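You operate a simulated robot arm through the tools that you are given. There is no shell and no other tool. Be economical: measure what you need, move in short steps, check, and stop when the job is done.

The job below is to be done with a simulated robot arm. You get a single attempt, and the scene is never put back.

TASK
Swap the empty clip strip for the red one from the strip bin.
Fine: rocker to LOCK before the swap, empty strip into the red tub, bin shut again, clip dial on the new colour.

Only the result counts: the job must be done as asked and must still hold three seconds after the hand-in. Knocking over, shifting, dropping, spilling or breaking anything else fails it.

THE ROBOT
A 6-joint arm with a two-finger parallel gripper, fixed in place. Base frame: the origin is at the foot of the arm, x ahead of it, y to its left, z up; the work surface is at about z = 0.005. Readings come in m, degrees, newtons and seconds.
With the tool pointing down near the work surface it reaches from about 0.14 to 0.58 m from the base axis. Its first joint turns from -66.0 to 66.0 degrees. Payload 2.1 kg.
The tool frame sits at the grasp point between the pads (the TCP): z along the fingers, y along the line on which they close. The tips reach 0.03 m beyond it. Largest opening 0.094 m; finger width 0.028, thickness 0.01; the body of the gripper, 0.05 by 0.096 m, starts 0.055 m behind the TCP.
Orientation is that of the tool frame in the base frame, as a unit quaternion [x, y, z, w]. With the fingers straight down and closing along the base's y, the tool's x points along the base's -x, its y along +y and its z along -z.

THE INTERFACE
- The arm moves only by the tool jog_arm. Its argument "increments" is one flat list of numbers, 7 for each row, row after row: the shift along the tool's x, y, z in mm, then the turn, a rotation vector about the tool's x, y, z in degrees, then the gripper command, from -1 (fully open) to 1 (shut), values between in proportion. In form: [tx, ty, tz, wx, wy, wz, hand, tx, ty, tz, wx, wy, wz, hand, ...]. A call has 1 to 20 rows; each row is the pose to reach, as a shift and turn from the pose commanded when the call began, along the tool's axes at that moment. A row lasts 0.2 s, in which the tool goes at most 0.05 m and 8.6 degrees; a call with a longer step from one row to the next is refused whole, and so is a gripper value outside its range. Where a pose cannot be reached the arm comes as near as it can. A force on the tool above 50 N (or 10 N above the force at the start of the call, whichever is more), or a blocked arm, ends the call early, and 0.2 s more pass. The fingers move at their own pace (about 0.072 m/s each) and stop on an object; they squeeze with about 26 N. The grip force told is the motor's: it shows also when the fingers shut on nothing. Time passes only in rows, and 0.2 s behind the last, so rows that repeat a pose let the fingers close. The reply holds the time, the measured pose of the TCP, the force on the tool along the base axes, the opening and the grip force, in the units named above and with some noise, and new pictures: "show" is both (left out), scene, wrist or none.
- Cameras (640 x 400 px; columns grow to the right, rows downward): "scene" is fixed at [0.06, -0.3837, 0.4707]; the picture's right is [0.68, -0.73, 0.00], its down [-0.51, -0.47, -0.72] and it looks along [0.53, 0.49, -0.70] (base axes); focal length 214 px, centre (320, 200). "wrist" rides on the gripper at [-0.037, 0, -0.058] in the tool frame; the picture's right is [0.00, -1.00, 0.00], its down [0.97, 0.00, -0.24] and it looks along [0.24, 0.00, 0.97] (tool axes); focal length 218 px, centre (320, 200).
- probe_pixels(camera, pixels): there is no depth. For up to 12 entries [column, row, z] of the newest picture of that camera ("zoom" is the newest enlarged one), the place [x, y] in the base frame at which the ray of that pixel passes the height z, good to about 0.003 m. It takes no simulated time.
- close_up(camera, box): a new picture of the part [left, top, right, bottom] of that camera's present view, enlarged. It takes no simulated time.
- finish_job(): hands the job in; it is judged then, once.

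Keep the steps short. Do not move on a guess: measure, check each grasp and each placing, and mend mistakes. In all there are 80 turns and 120 pictures (those below and enlarged ones count). Leave the gripper open and the arm clear of the work at the hand-in unless told otherwise, and finish with a single line.

The tools are called after "Request:" as name(argument=value, ...) on one line, values as JSON. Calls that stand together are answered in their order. jog_arm: Moves the arm, as the interface text tells. Its arguments: {"type":"object","properties":{"increments":{"type":"array","items":{"type":"number"}},"show":{"type":"string","enum":["both","scene","wrist","none"]}},"required":["increments"]} The other tools are called the same way: probe_pixels (camera, pixels) gives the place at which the rays of pixels pass given heights; close_up (camera, box) takes an enlarged picture of a part of a camera's view; finish_job () hands the job in.

At the start:

```text
time: 0.0
tool_pos: [0.3802, -0.0687, 0.3475]
ee_rot: [0.0, 1.0, 0.0, 0.0]
contact_force: [0.7, 0.1, -0.2]
opening: 0.094
grasp_force: 0.1
```

scene: 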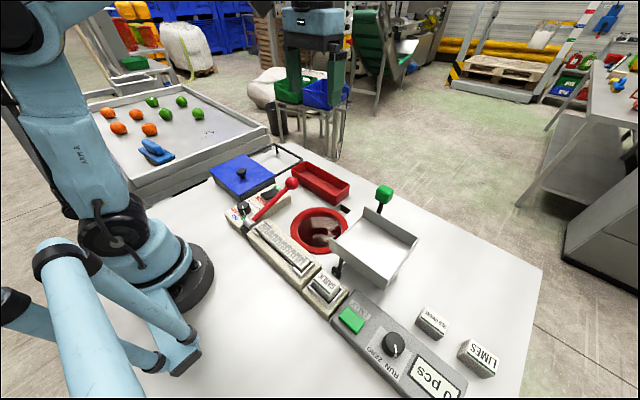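
wrist: 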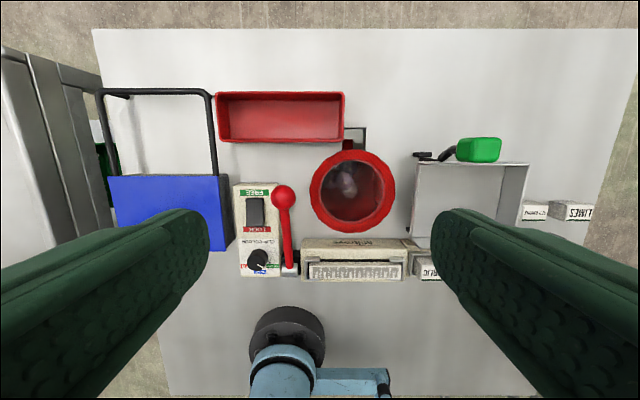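

I'll look more closely at the clip machine, the blue bin and the strip before moving anything.

Request:
close_up(camera="wrist", box=[210, 170, 450, 320])

Request:
close_up(camera="scene", box=[190, 130, 350, 230])

Request:
close_up(camera="scene", box=[220, 200, 380, 300])

```text
2.67 times, centred on (330, 245) of wrist
```

zoom: 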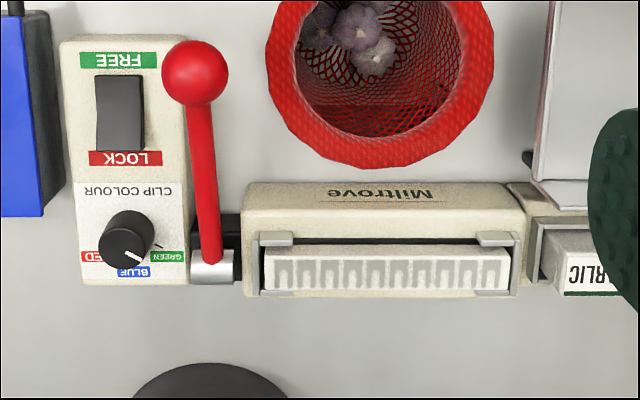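

```text
4.00 times, centred on (270, 180) of scene
```

zoom: 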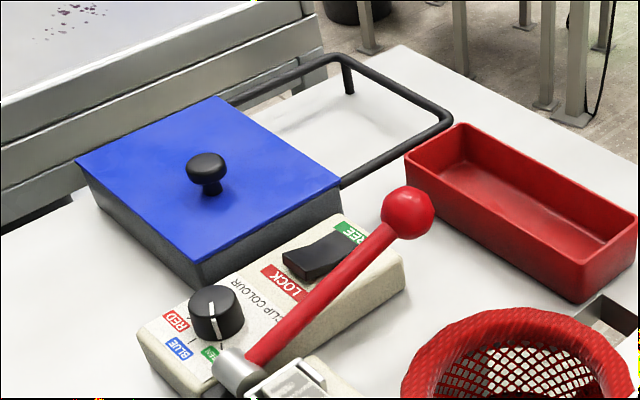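

```text
4.00 times, centred on (300, 250) of scene
```

zoom: 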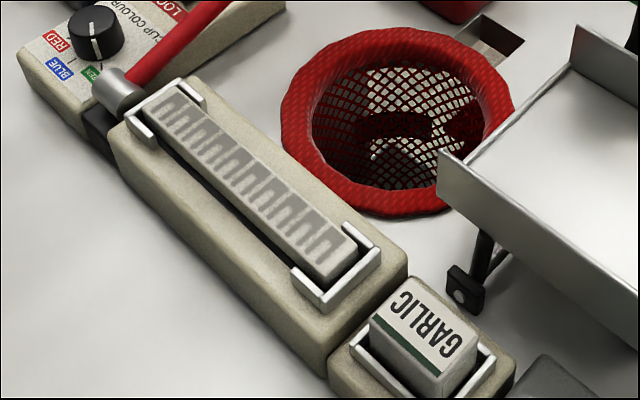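

Seen: the rocker and the dial (pointing at GREEN, I think) are left of the strip holder, and the blue lidded bin is beside a black rail frame. I'll probe key points at plausible heights.

Request:
probe_pixels(camera="wrist", pixels=[[254, 212, 0.05], [258, 260, 0.05], [309, 272, 0.05], [401, 272, 0.05], [168, 210, 0.06], [216, 96, 0.04], [344, 96, 0.04], [344, 142, 0.04], [216, 142, 0.04], [283, 198, 0.1], [210, 92, 0.05], [108, 92, 0.05]])

Request:
probe_pixels(camera="scene", pixels=[[241, 173, 0.06], [245, 208, 0.06], [262, 223, 0.05], [307, 262, 0.05], [270, 194, 0.05], [209, 170, 0.05], [239, 196, 0.05], [275, 177, 0.05], [245, 155, 0.05], [291, 184, 0.1], [239, 200, 0.005], [306, 162, 0.04]])

```text
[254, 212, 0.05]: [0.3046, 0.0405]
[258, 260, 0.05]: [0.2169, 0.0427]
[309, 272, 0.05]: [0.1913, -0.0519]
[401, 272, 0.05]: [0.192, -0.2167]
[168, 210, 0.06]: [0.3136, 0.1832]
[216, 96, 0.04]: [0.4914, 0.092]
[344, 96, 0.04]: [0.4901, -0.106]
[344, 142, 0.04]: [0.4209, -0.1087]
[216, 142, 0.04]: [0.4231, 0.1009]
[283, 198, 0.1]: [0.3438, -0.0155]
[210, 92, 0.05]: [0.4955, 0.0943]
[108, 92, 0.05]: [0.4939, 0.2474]
```

```text
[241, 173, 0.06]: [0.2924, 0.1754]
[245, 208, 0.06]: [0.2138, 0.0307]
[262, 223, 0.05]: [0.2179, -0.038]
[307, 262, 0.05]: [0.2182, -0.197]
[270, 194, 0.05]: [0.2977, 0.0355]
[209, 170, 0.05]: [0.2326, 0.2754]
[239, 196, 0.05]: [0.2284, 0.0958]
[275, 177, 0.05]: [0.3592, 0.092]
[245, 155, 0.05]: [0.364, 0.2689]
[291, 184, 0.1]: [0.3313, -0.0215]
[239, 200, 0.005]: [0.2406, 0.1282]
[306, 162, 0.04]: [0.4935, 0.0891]
```

I'll move down and back over the strip holder, tips still well above everything, for a nearer view.

Request:
jog_arm(increments=[30, -10, 20, 0, 0, 0, -1, 60, -20, 50, 0, 0, 0, -1, 90, -40, 80, 0, 0, 0, -1, 110, -60, 100, 0, 0, 0, -1, 110, -60, 100, 0, 0, 0, -1], show="wrist")

```text
time: 1.2
tool_pos: [0.2685, -0.1286, 0.2479]
ee_rot: [0.0, 1.0, 0.0, 0.0]
contact_force: [-0.5, -0.6, -0.6]
opening: 0.094
grasp_force: 0.0
```

wrist: 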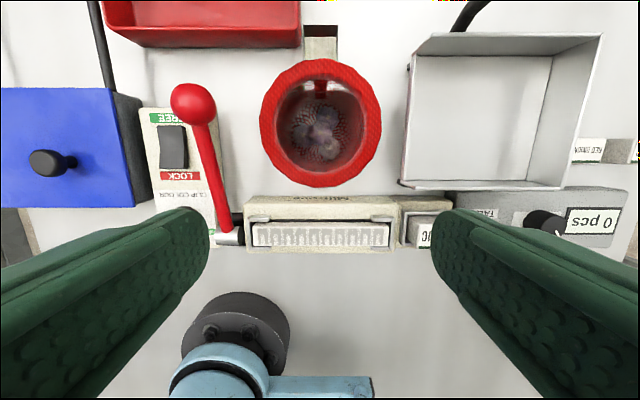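

Request:
close_up(camera="wrist", box=[230, 180, 440, 260])

Request:
close_up(camera="wrist", box=[130, 80, 250, 240])

Request:
close_up(camera="scene", box=[245, 205, 325, 265])

```text
3.05 times, centred on (335, 220) of wrist
```

zoom: 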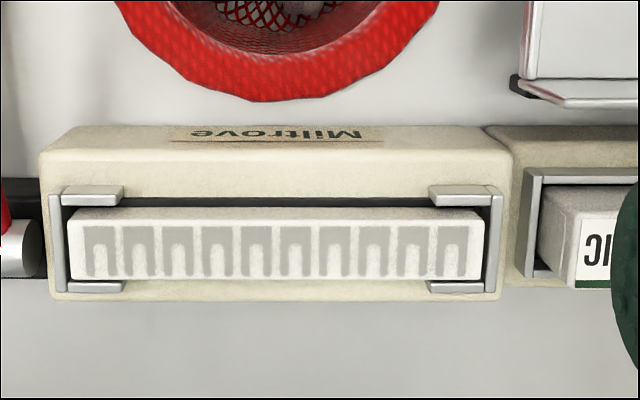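

```text
2.50 times, centred on (190, 160) of wrist
```

zoom: 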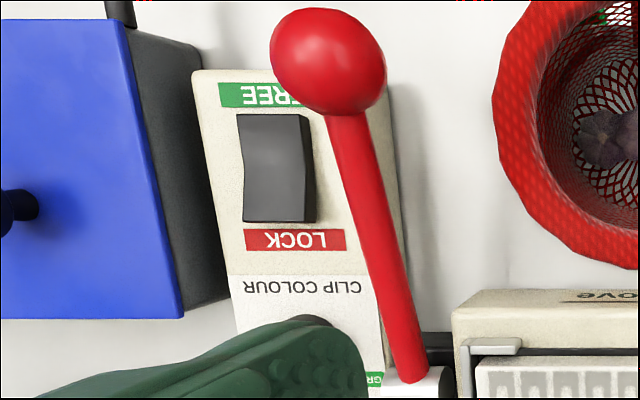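

```text
6.67 times, centred on (285, 235) of scene
```

zoom: 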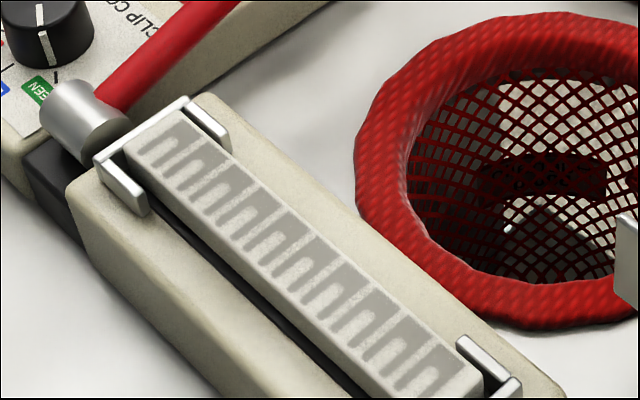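

I'll triangulate the strip's corners from both cameras at a few heights.

Request:
probe_pixels(camera="wrist", pixels=[[252.4, 224, 0.04], [252.4, 224, 0.06], [252.4, 224, 0.08], [388.4, 224, 0.04], [388.4, 224, 0.06], [388.4, 224, 0.08], [252.4, 246, 0.04], [252.4, 246, 0.06], [252.4, 246, 0.08]])

Request:
probe_pixels(camera="scene", pixels=[[265.5, 221.5, 0.04], [265.5, 221.5, 0.06], [265.5, 221.5, 0.08], [256.5, 227, 0.04], [256.5, 227, 0.06], [256.5, 227, 0.08], [308.5, 261.5, 0.04], [308.5, 261.5, 0.06], [308.5, 261.5, 0.08]])

```text
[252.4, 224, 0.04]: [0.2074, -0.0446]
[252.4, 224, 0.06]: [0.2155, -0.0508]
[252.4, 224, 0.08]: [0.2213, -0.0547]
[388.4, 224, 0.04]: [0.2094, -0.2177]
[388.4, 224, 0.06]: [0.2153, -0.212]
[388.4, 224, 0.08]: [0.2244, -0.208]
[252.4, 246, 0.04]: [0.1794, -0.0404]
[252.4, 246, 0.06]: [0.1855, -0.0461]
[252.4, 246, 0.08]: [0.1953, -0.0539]
```

```text
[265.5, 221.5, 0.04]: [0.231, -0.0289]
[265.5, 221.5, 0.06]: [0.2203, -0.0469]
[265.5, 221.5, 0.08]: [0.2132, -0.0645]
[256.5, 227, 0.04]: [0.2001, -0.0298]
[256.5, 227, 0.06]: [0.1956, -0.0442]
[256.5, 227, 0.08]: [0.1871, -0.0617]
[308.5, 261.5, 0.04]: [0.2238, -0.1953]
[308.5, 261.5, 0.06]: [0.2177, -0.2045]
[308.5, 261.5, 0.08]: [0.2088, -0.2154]
```

The strip top is near z=0.065, x 0.19–0.217 and y −0.05…−0.21. Next I go above the rocker and dial for a clear view.

Request:
jog_arm(increments=[0, 40, 0, 0, 0, 0, -1, 0, 80, 0, 0, 0, 0, -1, 0, 120, 0, 0, 0, 0, -1, 0, 160, 20, 0, 0, 0, -1, 0, 165, 30, 0, 0, 0, -1, 0, 165, 30, 0, 0, 0, -1], show="wrist")

```text
time: 2.6
tool_pos: [0.2713, 0.0356, 0.2187]
ee_rot: [0.001, 1.0, 0.0, 0.0]
contact_force: [-0.1, 1.3, 0.5]
opening: 0.0939
grasp_force: 0.0
```

wrist: 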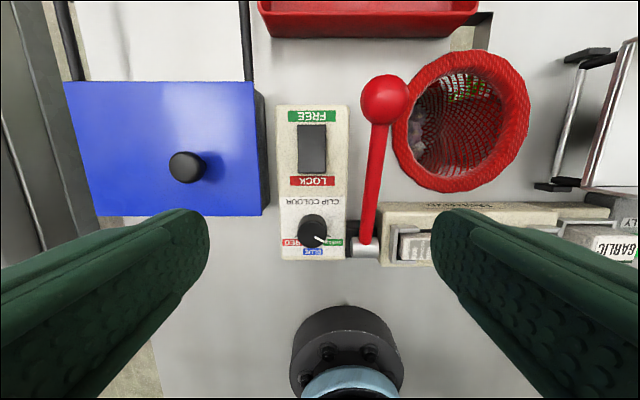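

Request:
close_up(camera="wrist", box=[265, 95, 375, 265])

Request:
close_up(camera="wrist", box=[270, 205, 360, 262])

Request:
probe_pixels(camera="wrist", pixels=[[312, 125, 0.05], [312, 173, 0.05], [297, 150, 0.05], [327, 150, 0.05], [313, 228, 0.05], [313, 228, 0.07], [186, 164, 0.08], [186, 164, 0.1], [384, 98, 0.09], [367, 245, 0.05]])

```text
2.35 times, centred on (320, 180) of wrist
```

zoom: 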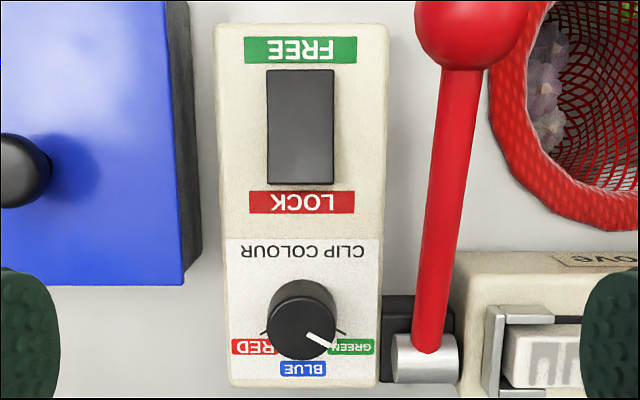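

```text
7.02 times, centred on (315, 234) of wrist
```

zoom: 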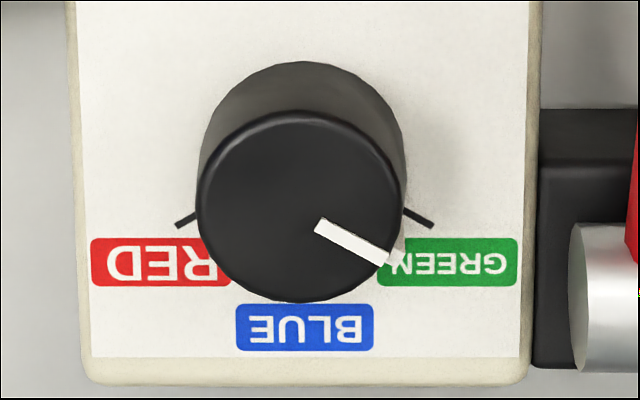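

```text
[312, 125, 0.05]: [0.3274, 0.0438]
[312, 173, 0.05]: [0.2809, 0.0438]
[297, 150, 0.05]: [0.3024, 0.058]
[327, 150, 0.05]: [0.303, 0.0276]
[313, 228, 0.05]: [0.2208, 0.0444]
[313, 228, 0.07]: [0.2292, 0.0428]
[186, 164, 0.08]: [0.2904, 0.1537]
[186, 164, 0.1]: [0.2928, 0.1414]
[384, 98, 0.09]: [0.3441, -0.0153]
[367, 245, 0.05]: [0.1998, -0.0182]
```

I'll fix the panel height by triangulating the LOCK label and dial top.

Request:
probe_pixels(camera="wrist", pixels=[[312.3, 180.9, 0.03], [312.3, 180.9, 0.045], [312.3, 180.9, 0.06], [312.8, 234.3, 0.05], [312.8, 234.3, 0.065], [312.8, 234.3, 0.08]])

Request:
close_up(camera="scene", box=[220, 175, 300, 225])

Request:
probe_pixels(camera="scene", pixels=[[261.8, 200.8, 0.03], [261.8, 200.8, 0.045], [261.8, 200.8, 0.06], [244, 205, 0.05], [244, 205, 0.065], [244, 205, 0.08]])

```text
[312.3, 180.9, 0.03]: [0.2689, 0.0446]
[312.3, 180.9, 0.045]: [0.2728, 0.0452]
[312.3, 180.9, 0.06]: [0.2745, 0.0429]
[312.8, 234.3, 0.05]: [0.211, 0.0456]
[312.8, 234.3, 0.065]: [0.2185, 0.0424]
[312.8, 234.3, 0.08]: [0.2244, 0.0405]
```

```text
8.00 times, centred on (260, 200) of scene
```

zoom: 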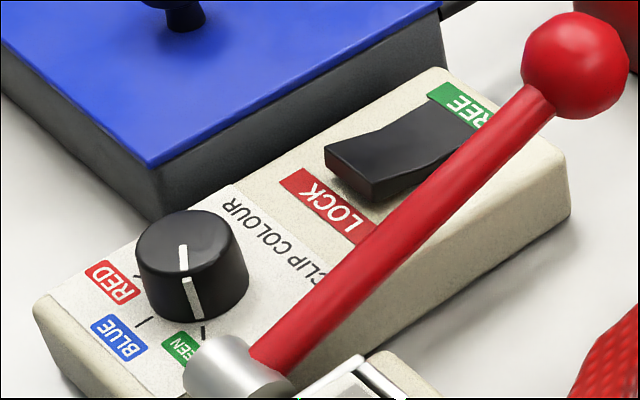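

```text
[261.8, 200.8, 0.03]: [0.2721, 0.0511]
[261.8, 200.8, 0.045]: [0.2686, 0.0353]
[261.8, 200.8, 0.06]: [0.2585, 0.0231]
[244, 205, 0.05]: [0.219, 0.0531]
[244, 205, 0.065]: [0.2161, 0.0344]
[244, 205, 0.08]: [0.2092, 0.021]
```

The panel is at z≈0.037, with the rocker's LOCK end raised (FREE pressed) and the dial top at z≈0.058. Now I close the fingers and come over the LOCK end at (0.287, 0.044), down to tips at z≈0.07.

Request:
jog_arm(increments=[-6, 3, 30, 0, 0, 0, 1, -17, 8, 70, 0, 0, 0, 1, -17, 8, 100, 0, 0, 0, 1, -17, 8, 117, 0, 0, 0, 1, -17, 8, 117, 0, 0, 0, 1], show="both")

```text
time: 3.8
tool_pos: [0.2863, 0.0449, 0.1014]
ee_rot: [0.0, 1.0, 0.0, 0.0]
contact_force: [0.3, 0.5, 0.0]
opening: 0.0
grasp_force: 25.9
```

scene: 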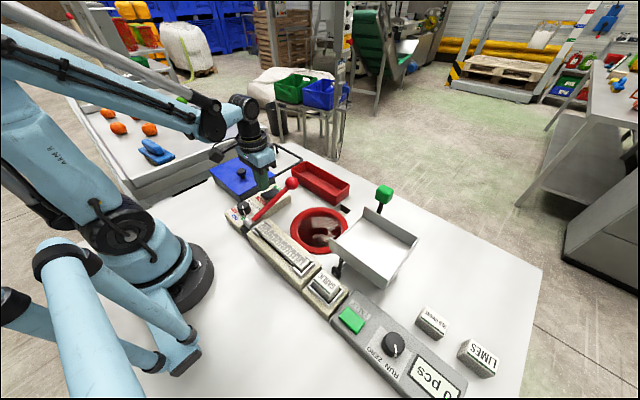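
wrist: 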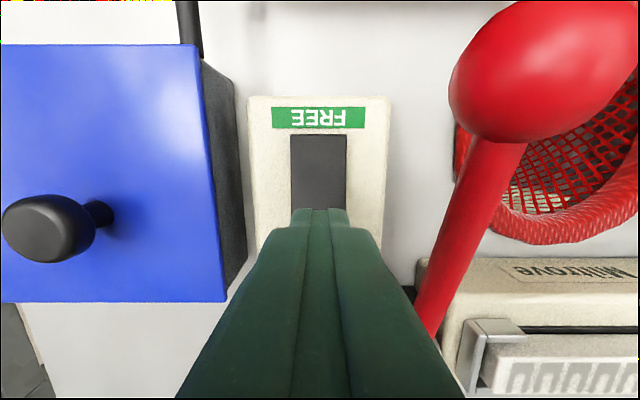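

The fingers are in line above the rocker's lower half. I'll press down in small steps and watch the force.

Request:
jog_arm(increments=[0, 0, 8, 0, 0, 0, 1, 0, 0, 14, 0, 0, 0, 1, 0, 0, 18, 0, 0, 0, 1, 0, 0, 21, 0, 0, 0, 1, 0, 0, 24, 0, 0, 0, 1, 0, 0, 27, 0, 0, 0, 1], show="wrist")

```text
time: 5.4
tool_pos: [0.2855, 0.0451, 0.0749]
ee_rot: [-0.001, 1.0, 0.0, -0.001]
contact_force: [-2.4, 0.7, 11.6]
opening: 0.0
grasp_force: 25.6
stopped in row 6: the force on the tool passed its limit (the readings are from after the stop); the commanded pose is now the measured one
```

wrist: 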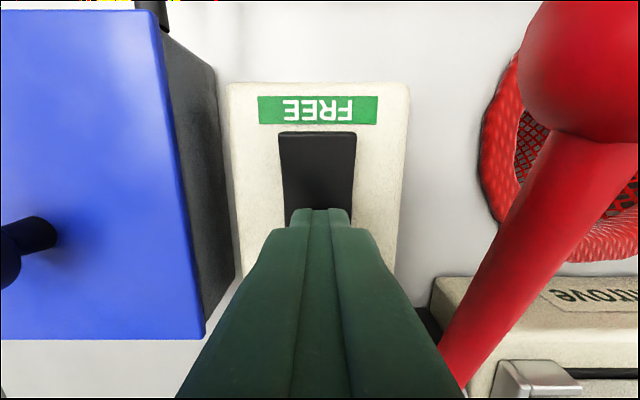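

The rocker seems to have tipped (FREE end now up). I'll lift straight up, open, and step back for a check of it and the dial.

Request:
jog_arm(increments=[0, 0, -25, 0, 0, 0, 1, 0, 0, -70, 0, 0, 0, 0, 20, 0, -110, 0, 0, 0, -0.2, 20, 0, -110, 0, 0, 0, -0.2], show="wrist")

Request:
close_up(camera="wrist", box=[260, 80, 380, 260])

Request:
close_up(camera="scene", box=[220, 175, 300, 225])

```text
time: 6.4
tool_pos: [0.2666, 0.0441, 0.1857]
ee_rot: [0.0, 1.0, 0.0, -0.001]
contact_force: [-0.9, -0.4, 0.2]
opening: 0.0562
grasp_force: 0.2
```

wrist: 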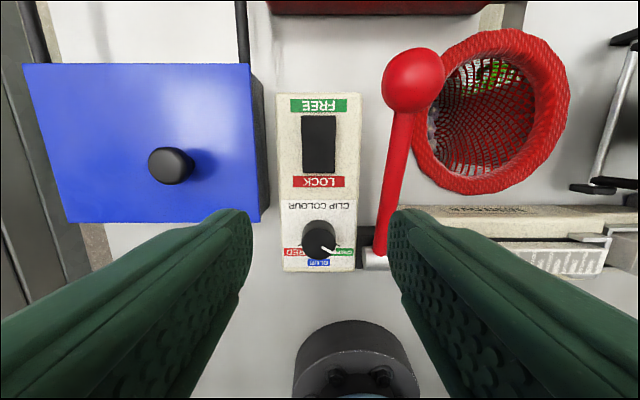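

```text
2.22 times, centred on (320, 170) of wrist
```

zoom: 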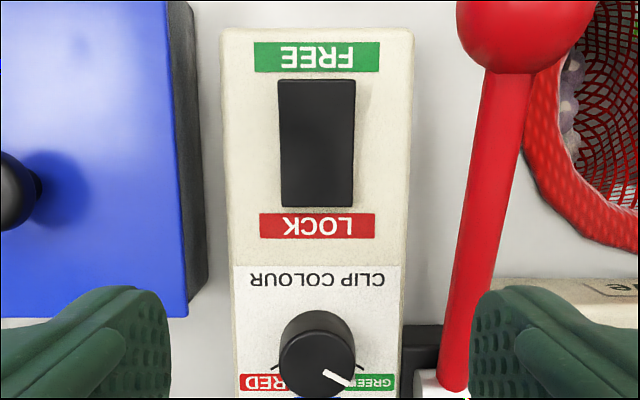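

```text
8.00 times, centred on (260, 200) of scene
```

zoom: 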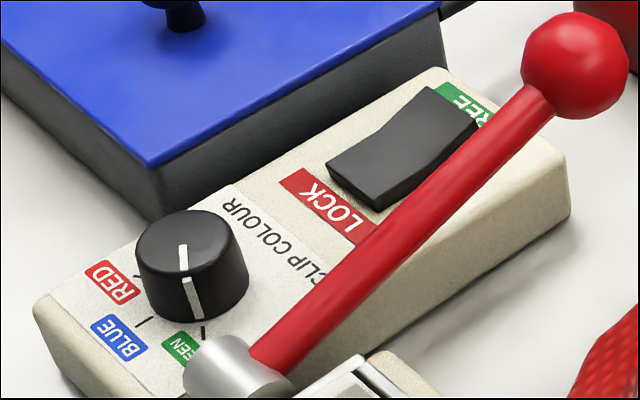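

The rocker is now in LOCK. Next I move over the dial at (0.2155, 0.044), turning the tool −60° beforehand so the twist can run −60→+60 (GREEN to RED is about 120° clockwise from above).

Request:
jog_arm(increments=[10, 0, 0, 0, 0, -8.5, 0, 20, 0, 0, 0, 0, -17, 0, 30, 0, 0, 0, 0, -25.5, 0, 40, 0, 0, 0, 0, -34, 0, 50, 0, 10, 0, 0, -42.5, 0, 50, 0, 30, 0, 0, -51, -0.06, 50, 0, 60, 0, 0, -59.5, -0.06, 50, 0, 70, 0, 0, -60, -0.06, 50, 0, 70, 0, 0, -60, -0.06], show="both")

```text
time: 8.4
tool_pos: [0.2167, 0.0447, 0.1157]
ee_rot: [-0.501, 0.866, 0.001, -0.002]
contact_force: [0.0, 0.3, 1.0]
opening: 0.0497
grasp_force: 0.1
```

scene: 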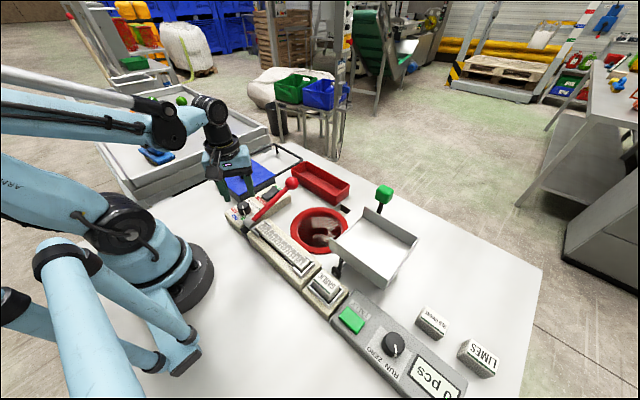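
wrist: 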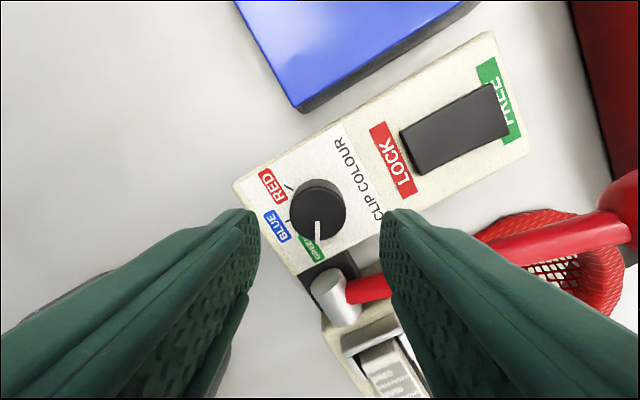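

Request:
probe_pixels(camera="wrist", pixels=[[318, 206, 0.058], [292, 208, 0.058], [345, 208, 0.058], [325, 282, 0.06], [360, 290, 0.07]])

Request:
close_up(camera="wrist", box=[230, 140, 430, 340])

```text
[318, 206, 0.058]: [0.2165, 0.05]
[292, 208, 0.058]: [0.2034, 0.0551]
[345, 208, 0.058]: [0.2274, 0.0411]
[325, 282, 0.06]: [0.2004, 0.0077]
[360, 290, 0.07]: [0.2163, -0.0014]
```

```text
2.00 times, centred on (330, 240) of wrist
```

zoom: 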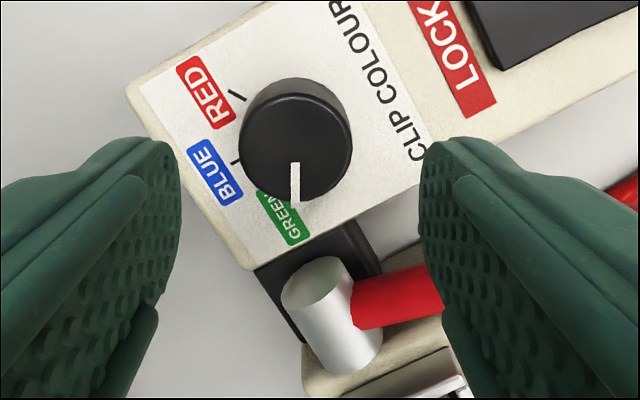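

The dial is centred between the fingers (318, 213). I'll go straight down 40 mm so the tips are at z≈0.045, then close on it.

Request:
jog_arm(increments=[0, 0, 20, 0, 0, 0, -0.06, 0, 0, 34, 0, 0, 0, -0.06, 0, 0, 40, 0, 0, 0, -0.06, 0, 0, 40, 0, 0, 0, 0.2, 0, 0, 40, 0, 0, 0, 0.5, 0, 0, 40, 0, 0, 0, 1, 0, 0, 40, 0, 0, 0, 1], show="wrist")

```text
time: 10.0
tool_pos: [0.2162, 0.0444, 0.0752]
ee_rot: [-0.501, 0.866, 0.002, -0.002]
contact_force: [-17.8, 14.7, -2.6]
opening: 0.0324
grasp_force: 45.0
```

wrist: 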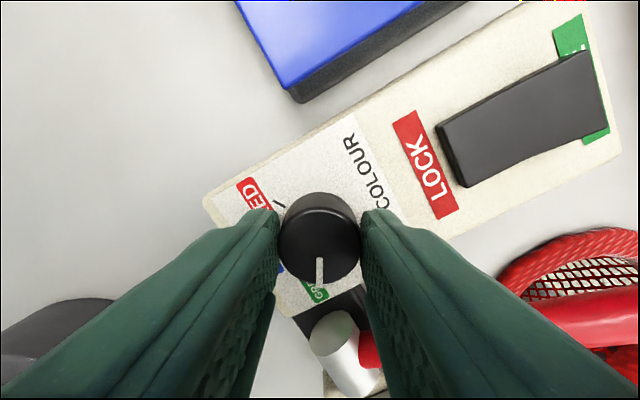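

I have the dial, with a sideways load of about 20 N, so the grip is slightly off centre. I'll shift 1.5 mm along the load and then twist +120°.

Request:
jog_arm(increments=[0, 1.5, 0, 0, 0, 0, 1, 0, 1.5, 0, 0, 0, 8, 1, 0, 1.5, 0, 0, 0, 16, 1, 0, 1.5, 0, 0, 0, 24, 1, 0, 1.5, 0, 0, 0, 32, 1, 0, 1.5, 0, 0, 0, 40, 1], show="wrist")

```text
time: 11.4
tool_pos: [0.2147, 0.0452, 0.0743]
ee_rot: [-0.173, 0.985, 0.001, -0.001]
contact_force: [-3.7, 12.0, -17.9]
opening: 0.0324
grasp_force: 45.0
```

wrist: 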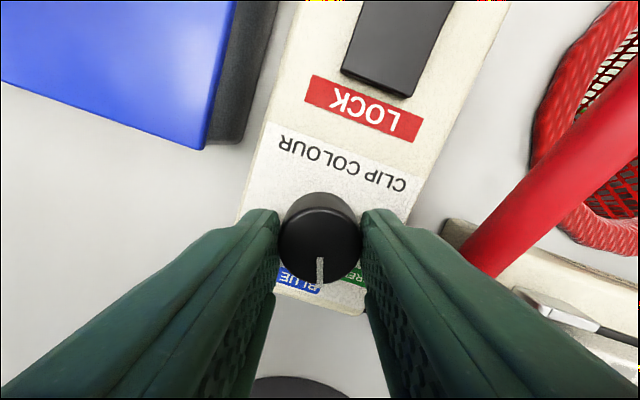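

The dial turns with the hand. I continue by the remaining 80°.

Request:
jog_arm(increments=[0, 0, 0, 0, 0, 8, 1, 0, 0, 0, 0, 0, 16, 1, 0, 0, 0, 0, 0, 24, 1, 0, 0, 0, 0, 0, 32, 1, 0, 0, 0, 0, 0, 40, 1, 0, 0, 0, 0, 0, 48, 1, 0, 0, 0, 0, 0, 56, 1, 0, 0, 0, 0, 0, 64, 1, 0, 0, 0, 0, 0, 72, 1, 0, 0, 0, 0, 0, 80, 1, 0, 0, 0, 0, 0, 80, 1], show="wrist")

Request:
close_up(camera="wrist", box=[240, 170, 400, 320])

```text
time: 13.8
tool_pos: [0.2159, 0.0456, 0.0758]
ee_rot: [0.501, 0.865, -0.002, -0.001]
contact_force: [-6.8, 8.0, 14.3]
opening: 0.0324
grasp_force: 45.2
```

wrist: 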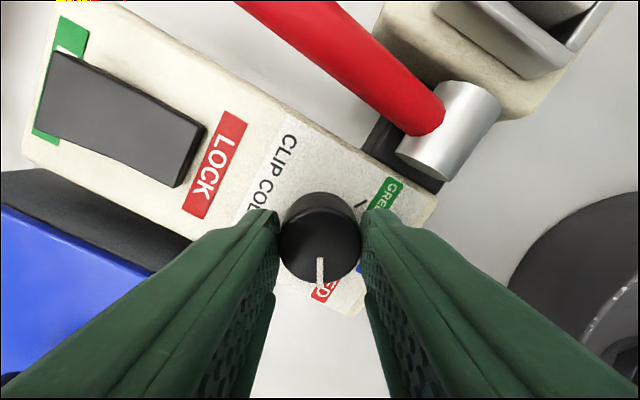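

```text
2.67 times, centred on (320, 245) of wrist
```

zoom: 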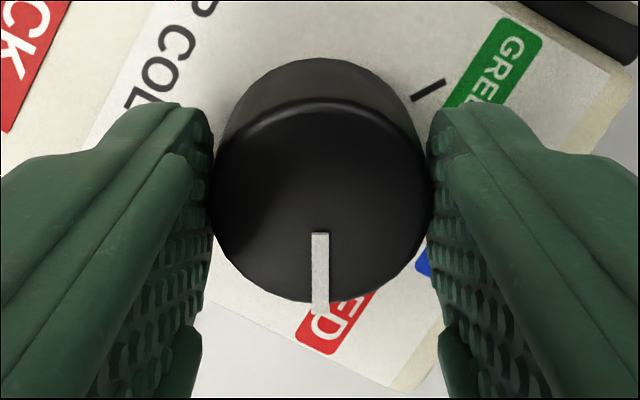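

The pointer is on RED. I release, rise, and turn back to check from above.

Request:
jog_arm(increments=[0, 0, 0, 0, 0, 0, 0.2, 0, 0, 0, 0, 0, 0, -0.06, 0, 0, -20, 0, 0, 0, -0.06, 0, 0, -50, 0, 0, 0, -0.06, 0, 0, -90, 0, 0, -8.5, -0.06, 0, 0, -110, 0, 0, -17, -0.06, 0, 0, -110, 0, 0, -25.5, -0.5, 0, 0, -110, 0, 0, -34, -1, 0, 0, -110, 0, 0, -42.5, -1, 0, 0, -110, 0, 0, -51, -1, 0, 0, -110, 0, 0, -59.5, -1, 0, 0, -110, 0, 0, -60, -1], show="wrist")

Request:
close_up(camera="wrist", box=[270, 100, 370, 220])

Request:
close_up(camera="scene", box=[190, 130, 310, 225])

```text
time: 16.4
tool_pos: [0.216, 0.0458, 0.1845]
ee_rot: [-0.001, 1.0, 0.0, -0.001]
contact_force: [0.4, -0.6, -0.4]
opening: 0.0941
grasp_force: 0.0
```

wrist: 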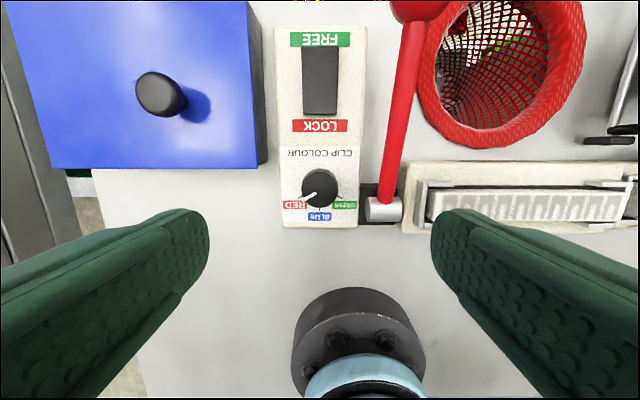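

```text
3.33 times, centred on (320, 160) of wrist
```

zoom: 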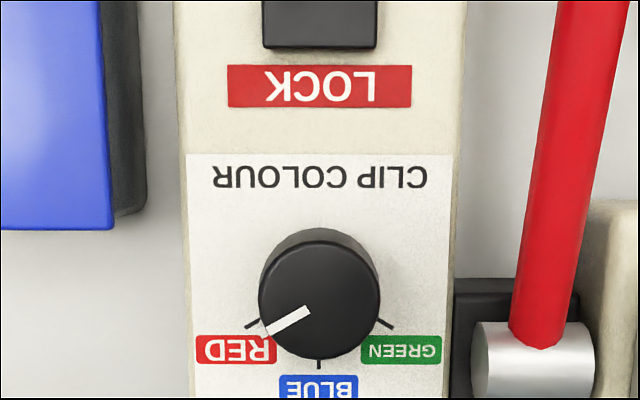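

```text
4.21 times, centred on (250, 178) of scene
```

zoom: 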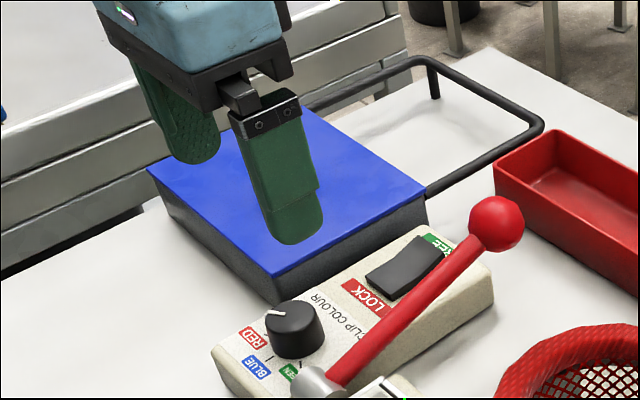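

The dial is on RED. Next I move above the bin knob for measuring.

Request:
jog_arm(increments=[-10, 40, -10, 0, 0, 0, -1, -20, 80, -15, 0, 0, 0, -1, -30, 112, -15, 0, 0, 0, -1, -30, 112, -15, 0, 0, 0, -1], show="wrist")

Request:
close_up(camera="wrist", box=[160, 0, 480, 240])

```text
time: 17.4
tool_pos: [0.2461, 0.1577, 0.2013]
ee_rot: [0.001, 1.0, 0.0, 0.0]
contact_force: [0.1, 0.0, -0.3]
opening: 0.0942
grasp_force: 0.1
```

wrist: 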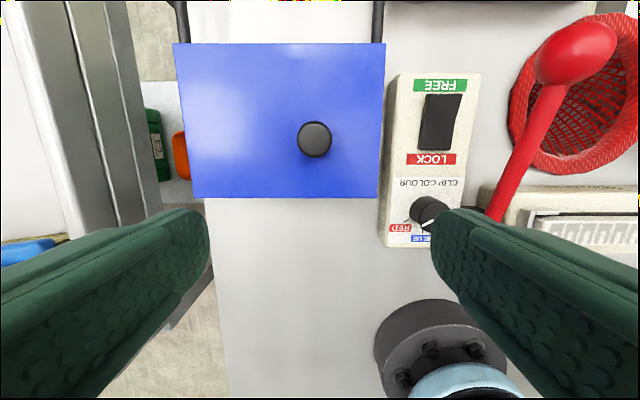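

```text
1.67 times, centred on (320, 120) of wrist
```

zoom: 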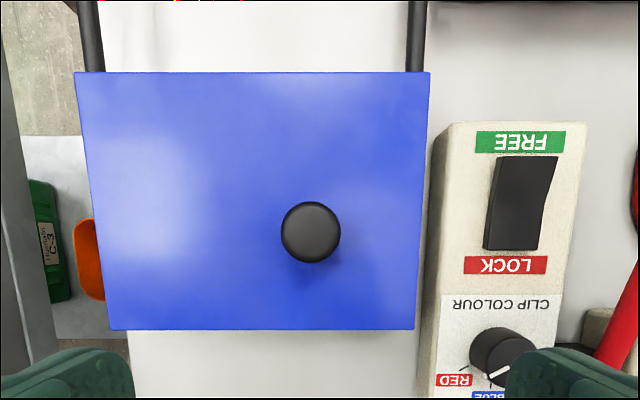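

Request:
probe_pixels(camera="wrist", pixels=[[314, 139, 0.075], [314, 139, 0.085], [298, 140, 0.075], [331, 140, 0.075], [174, 43, 0.055], [385, 43, 0.055], [378, 198, 0.055], [205, 198, 0.055], [380, 10, 0.055], [186, 10, 0.055]])

Request:
close_up(camera="scene", box=[200, 130, 320, 205])

Request:
probe_pixels(camera="scene", pixels=[[241.25, 169, 0.065], [241.25, 169, 0.075], [241.25, 169, 0.085], [239, 194, 0.045], [239, 194, 0.055], [239, 194, 0.065], [275, 177, 0.055]])

```text
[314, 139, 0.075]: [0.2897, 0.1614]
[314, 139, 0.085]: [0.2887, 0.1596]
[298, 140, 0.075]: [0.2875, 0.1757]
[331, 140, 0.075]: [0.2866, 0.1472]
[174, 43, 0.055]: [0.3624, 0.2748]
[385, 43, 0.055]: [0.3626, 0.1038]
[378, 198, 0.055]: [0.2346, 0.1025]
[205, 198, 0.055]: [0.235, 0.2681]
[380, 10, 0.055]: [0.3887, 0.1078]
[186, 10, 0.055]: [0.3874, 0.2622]
```

```text
5.33 times, centred on (260, 168) of scene
```

zoom: 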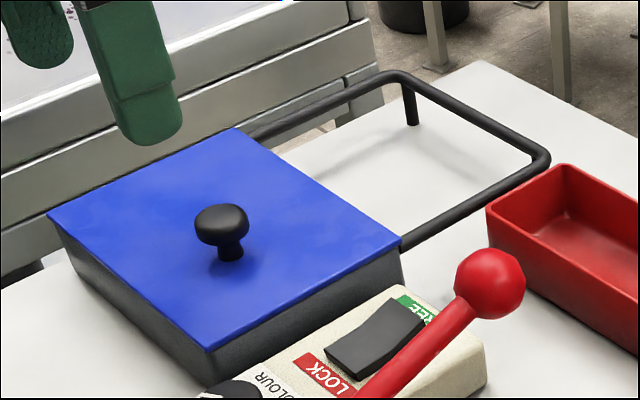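

```text
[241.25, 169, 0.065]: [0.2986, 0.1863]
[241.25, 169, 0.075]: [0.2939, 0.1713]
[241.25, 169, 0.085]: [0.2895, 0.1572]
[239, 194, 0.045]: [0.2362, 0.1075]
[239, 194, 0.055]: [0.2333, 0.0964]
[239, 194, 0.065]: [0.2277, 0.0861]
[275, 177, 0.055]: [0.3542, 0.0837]
```

The lid top is at z≈0.05 and the knob at (0.289, 0.160), about 26 mm across, top z≈0.08. The lid slides toward +x on the rails. I'll go down around the knob with tips staying at z≈0.058.

Request:
jog_arm(increments=[-20, 1, 30, 0, 0, 0, -0.5, -43, 2, 60, 0, 0, 0, -0.28, -43, 2, 90, 0, 0, 0, -0.28, -43, 2, 105, 0, 0, 0, -0.28, -43, 2, 112, 0, 0, 0, -0.28, -43, 2, 112, 0, 0, 0, -0.28], show="both")

```text
time: 18.8
tool_pos: [0.2884, 0.1591, 0.0877]
ee_rot: [0.0, 1.0, 0.0, 0.0]
contact_force: [0.1, 0.0, 0.4]
opening: 0.0604
grasp_force: 0.0
```

scene: 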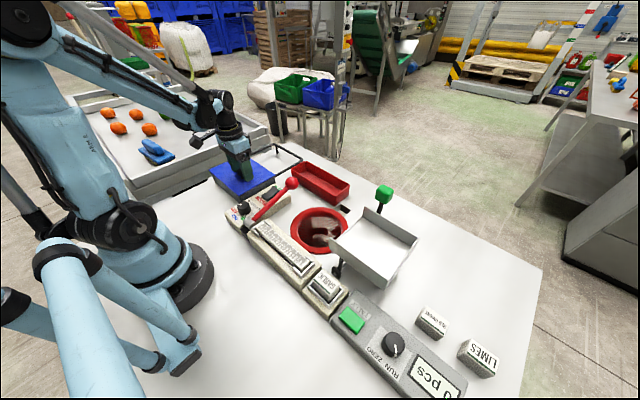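
wrist: 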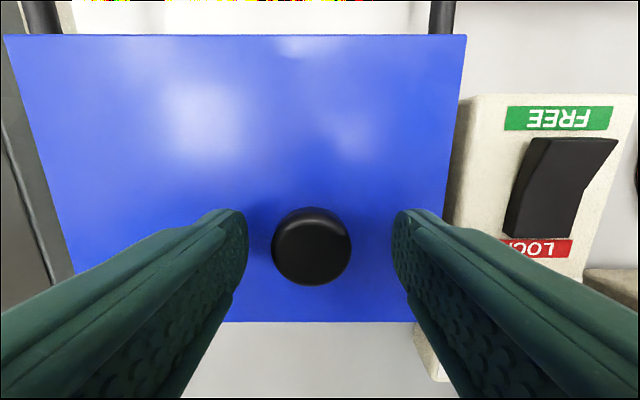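

The knob is between the fingers, about 3 mm to the left (column 312). I shift 3 mm and close.

Request:
jog_arm(increments=[0, 3, 0, 0, 0, 0, 0, 0, 3, 0, 0, 0, 0, 0.5, 0, 3, 0, 0, 0, 0, 1, 0, 3, 0, 0, 0, 0, 1], show="none")

```text
time: 19.8
tool_pos: [0.2878, 0.1627, 0.0877]
ee_rot: [0.0, 1.0, 0.0, -0.001]
contact_force: [-0.8, 5.2, -4.1]
opening: 0.0285
grasp_force: 44.4
```

I'm holding the knob (opening 28.5 mm). I'll slide it 30 mm along +x and check.

Request:
jog_arm(increments=[-8, 0, 0, 0, 0, 0, 1, -16, 0, 0, 0, 0, 0, 1, -24, 0, 0, 0, 0, 0, 1, -32, 0, 0, 0, 0, 0, 1], show="wrist")

Request:
close_up(camera="scene", box=[200, 130, 320, 205])

```text
time: 20.8
tool_pos: [0.3212, 0.1618, 0.0868]
ee_rot: [0.0, 1.0, 0.001, -0.001]
contact_force: [-0.1, 11.5, 13.9]
opening: 0.0287
grasp_force: 44.9
```

wrist: 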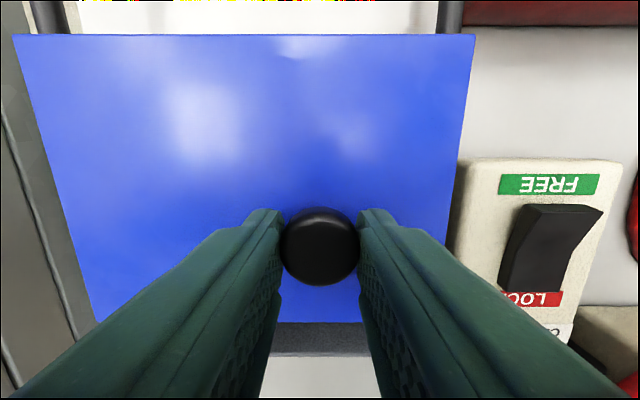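

```text
5.33 times, centred on (260, 168) of scene
```

zoom: 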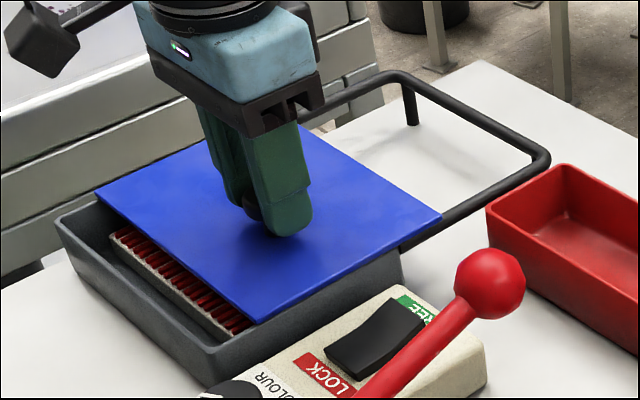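

The lid slides and the red strip lies at the near side of the bin. I continue sliding toward fully open.

Request:
jog_arm(increments=[-8, 1, -1, 0, 0, 0, 1, -18, 1, -1, 0, 0, 0, 1, -28, 1, -1, 0, 0, 0, 1, -38, 1, -1, 0, 0, 0, 1, -48, 1, -1, 0, 0, 0, 1, -58, 1, -1, 0, 0, 0, 1, -68, 1, -1, 0, 0, 0, 1], show="wrist")

Request:
close_up(camera="scene", box=[200, 130, 320, 205])

```text
time: 22.4
tool_pos: [0.3892, 0.1609, 0.089]
ee_rot: [-0.001, 1.0, -0.001, -0.001]
contact_force: [-0.3, -7.0, -20.6]
opening: 0.029
grasp_force: 45.2
```

wrist: 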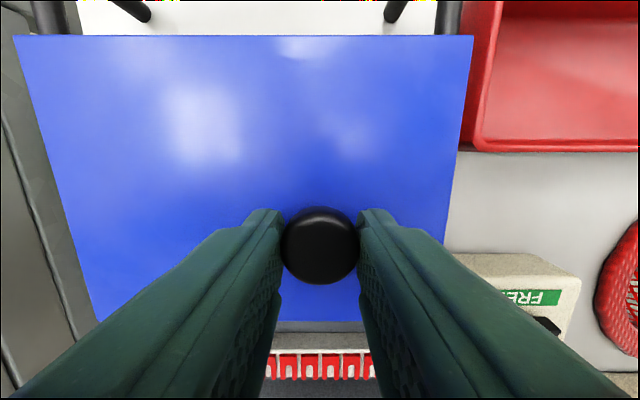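

```text
5.33 times, centred on (260, 168) of scene
```

zoom: 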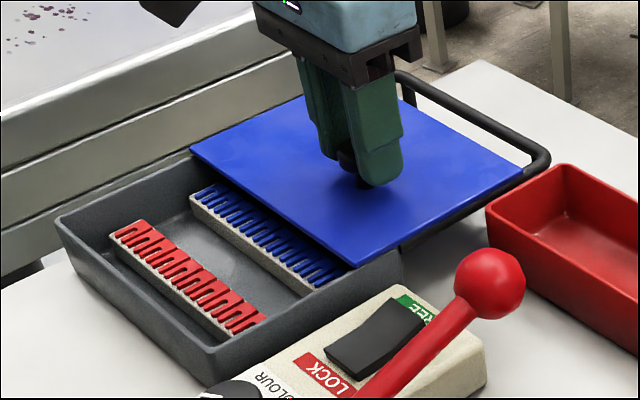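

The red strip is fully exposed, with blue behind it. That's open enough, so I release the knob and rise.

Request:
jog_arm(increments=[0, 0, 0, 0, 0, 0, 0.4, 0, 0, 0, 0, 0, 0, -0.3, 0, 0, 0, 0, 0, 0, -0.3, 0, 0, -40, 0, 0, 0, -0.3, 0, 0, -80, 0, 0, 0, -0.5, 30, 0, -110, 0, 0, 0, -1, 70, 0, -110, 0, 0, 0, -1, 110, 0, -110, 0, 0, 0, -1, 130, 0, -110, 0, 0, 0, -1, 130, 0, -110, 0, 0, 0, -1], show="wrist")

Request:
close_up(camera="wrist", box=[160, 0, 480, 240])

Request:
close_up(camera="scene", box=[200, 130, 320, 205])

```text
time: 24.6
tool_pos: [0.2583, 0.1627, 0.1999]
ee_rot: [0.0, 1.0, 0.0, -0.001]
contact_force: [-0.2, -0.8, 0.2]
opening: 0.0942
grasp_force: 0.0
```

wrist: 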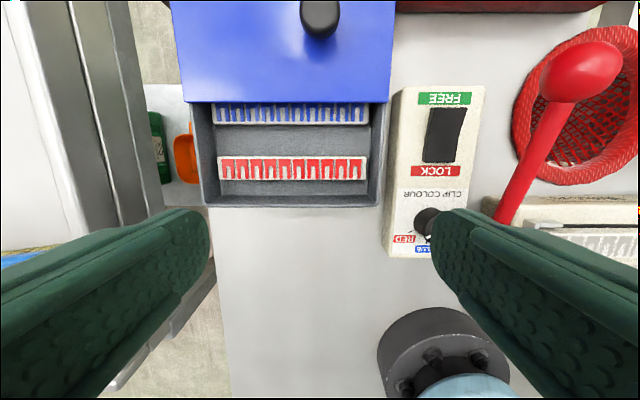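

```text
1.67 times, centred on (320, 120) of wrist
```

zoom: 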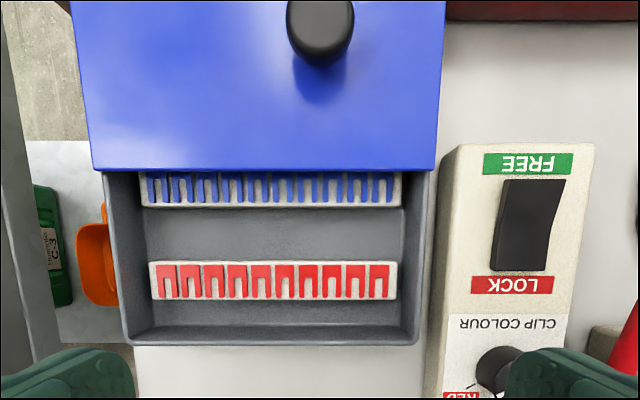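

```text
5.33 times, centred on (260, 168) of scene
```

zoom: 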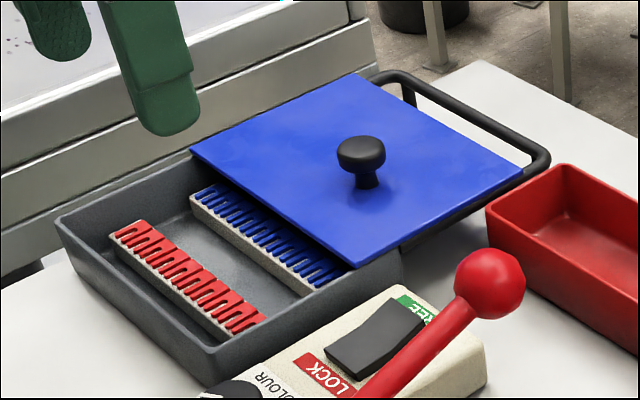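

Request:
probe_pixels(camera="wrist", pixels=[[218, 157, 0.02], [218, 157, 0.03], [218, 157, 0.04], [366, 157, 0.02], [366, 157, 0.03], [366, 157, 0.04], [218, 179.5, 0.03], [366, 179.5, 0.03], [205, 205, 0.045], [379, 205, 0.045], [213, 124, 0.03]])

Request:
probe_pixels(camera="scene", pixels=[[221, 174.8, 0.02], [221, 174.8, 0.03], [221, 174.8, 0.04], [249.7, 189.8, 0.02], [249.7, 189.8, 0.03], [249.7, 189.8, 0.04], [227.2, 171.8, 0.02], [227.2, 171.8, 0.03], [227.2, 171.8, 0.04]])

```text
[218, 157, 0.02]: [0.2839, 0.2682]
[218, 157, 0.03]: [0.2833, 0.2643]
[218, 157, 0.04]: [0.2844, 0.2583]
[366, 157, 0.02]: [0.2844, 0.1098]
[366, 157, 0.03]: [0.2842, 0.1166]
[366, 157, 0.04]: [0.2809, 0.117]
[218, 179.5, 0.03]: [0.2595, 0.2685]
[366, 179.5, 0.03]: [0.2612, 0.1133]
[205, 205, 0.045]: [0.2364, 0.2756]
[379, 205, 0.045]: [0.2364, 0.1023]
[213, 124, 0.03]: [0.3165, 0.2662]
```

```text
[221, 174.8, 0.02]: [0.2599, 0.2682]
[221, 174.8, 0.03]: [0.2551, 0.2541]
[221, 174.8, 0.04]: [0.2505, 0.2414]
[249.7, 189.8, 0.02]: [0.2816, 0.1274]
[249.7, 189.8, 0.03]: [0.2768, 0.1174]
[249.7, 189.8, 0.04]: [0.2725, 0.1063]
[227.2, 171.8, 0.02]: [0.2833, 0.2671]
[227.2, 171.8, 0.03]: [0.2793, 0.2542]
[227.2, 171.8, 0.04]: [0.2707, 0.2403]
```

The red strip spans x 0.260–0.284 and y 0.113–0.266, top z≈0.025, slots facing the robot as in the holder. The empty strip comes first, so I travel high to above the holder while turning 90° to close across its width.

Request:
jog_arm(increments=[0, -27, -10, 0, 0, 8.3, -0.5, 5, -54, -10, 0, 0, 16.6, -0.3, 10, -81, -10, 0, 0, 24.9, -0.3, 15, -108, -10, 0, 0, 33.2, -0.3, 20, -135, -10, 0, 0, 41.5, -0.3, 25, -162, -10, 0, 0, 49.8, -0.3, 30, -189, -10, 0, 0, 58.1, -0.3, 35, -216, -10, 0, 0, 66.4, -0.3, 42, -243, -5, 0, 0, 74.7, -0.3, 48, -270, 10, 0, 0, 83, -0.3, 55, -293, 40, 0, 0, 90, -0.3, 55, -293, 50, 0, 0, 90, -0.3], show="both")

```text
time: 27.2
tool_pos: [0.2026, -0.1306, 0.1494]
ee_rot: [0.708, 0.707, -0.001, -0.001]
contact_force: [-1.0, 0.2, -0.1]
opening: 0.061
grasp_force: 0.1
```

scene: 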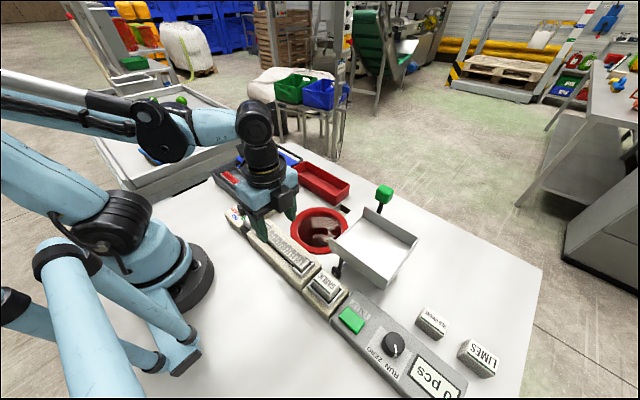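
wrist: 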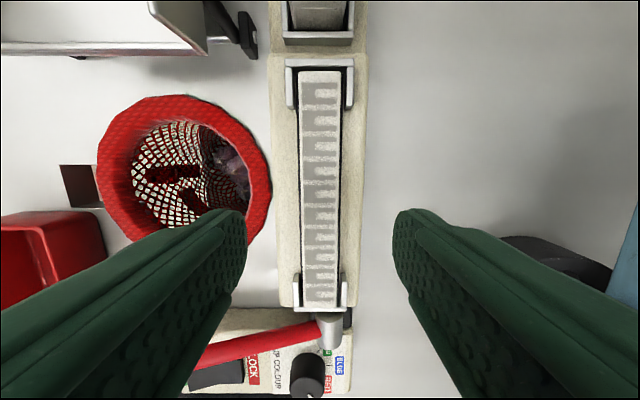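

Request:
close_up(camera="wrist", box=[260, 40, 380, 320])

Request:
close_up(camera="wrist", box=[280, 45, 360, 120])

Request:
probe_pixels(camera="wrist", pixels=[[301, 73, 0.06], [341, 73, 0.06], [302, 303, 0.06], [337, 303, 0.06], [320, 180, 0.06], [274, 200, 0.05], [360, 200, 0.05]])

```text
1.43 times, centred on (320, 180) of wrist
```

zoom: 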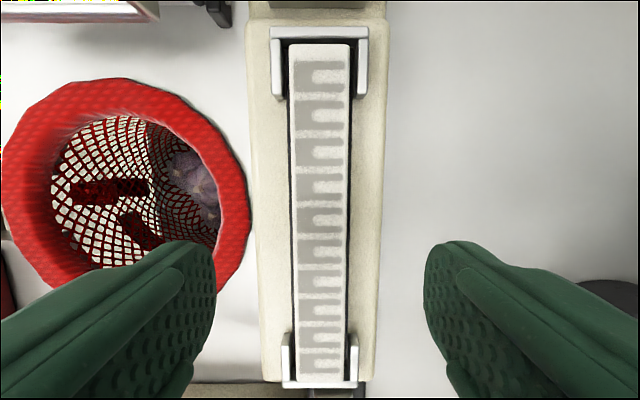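

```text
5.33 times, centred on (320, 82) of wrist
```

zoom: 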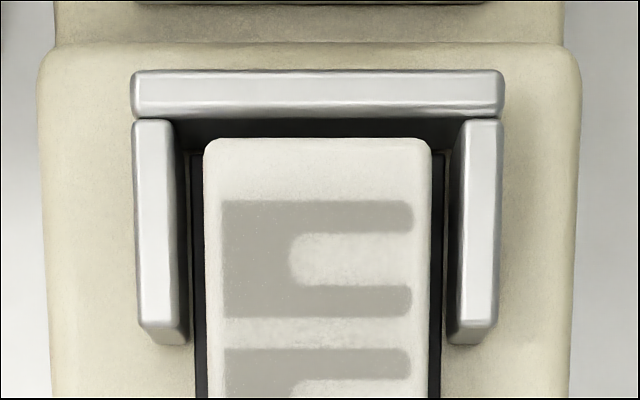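

```text
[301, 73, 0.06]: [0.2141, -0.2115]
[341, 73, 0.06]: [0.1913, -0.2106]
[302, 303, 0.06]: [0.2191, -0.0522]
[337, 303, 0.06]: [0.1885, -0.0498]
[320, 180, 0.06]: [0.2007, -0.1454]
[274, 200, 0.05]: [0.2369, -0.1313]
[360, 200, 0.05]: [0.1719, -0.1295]
```

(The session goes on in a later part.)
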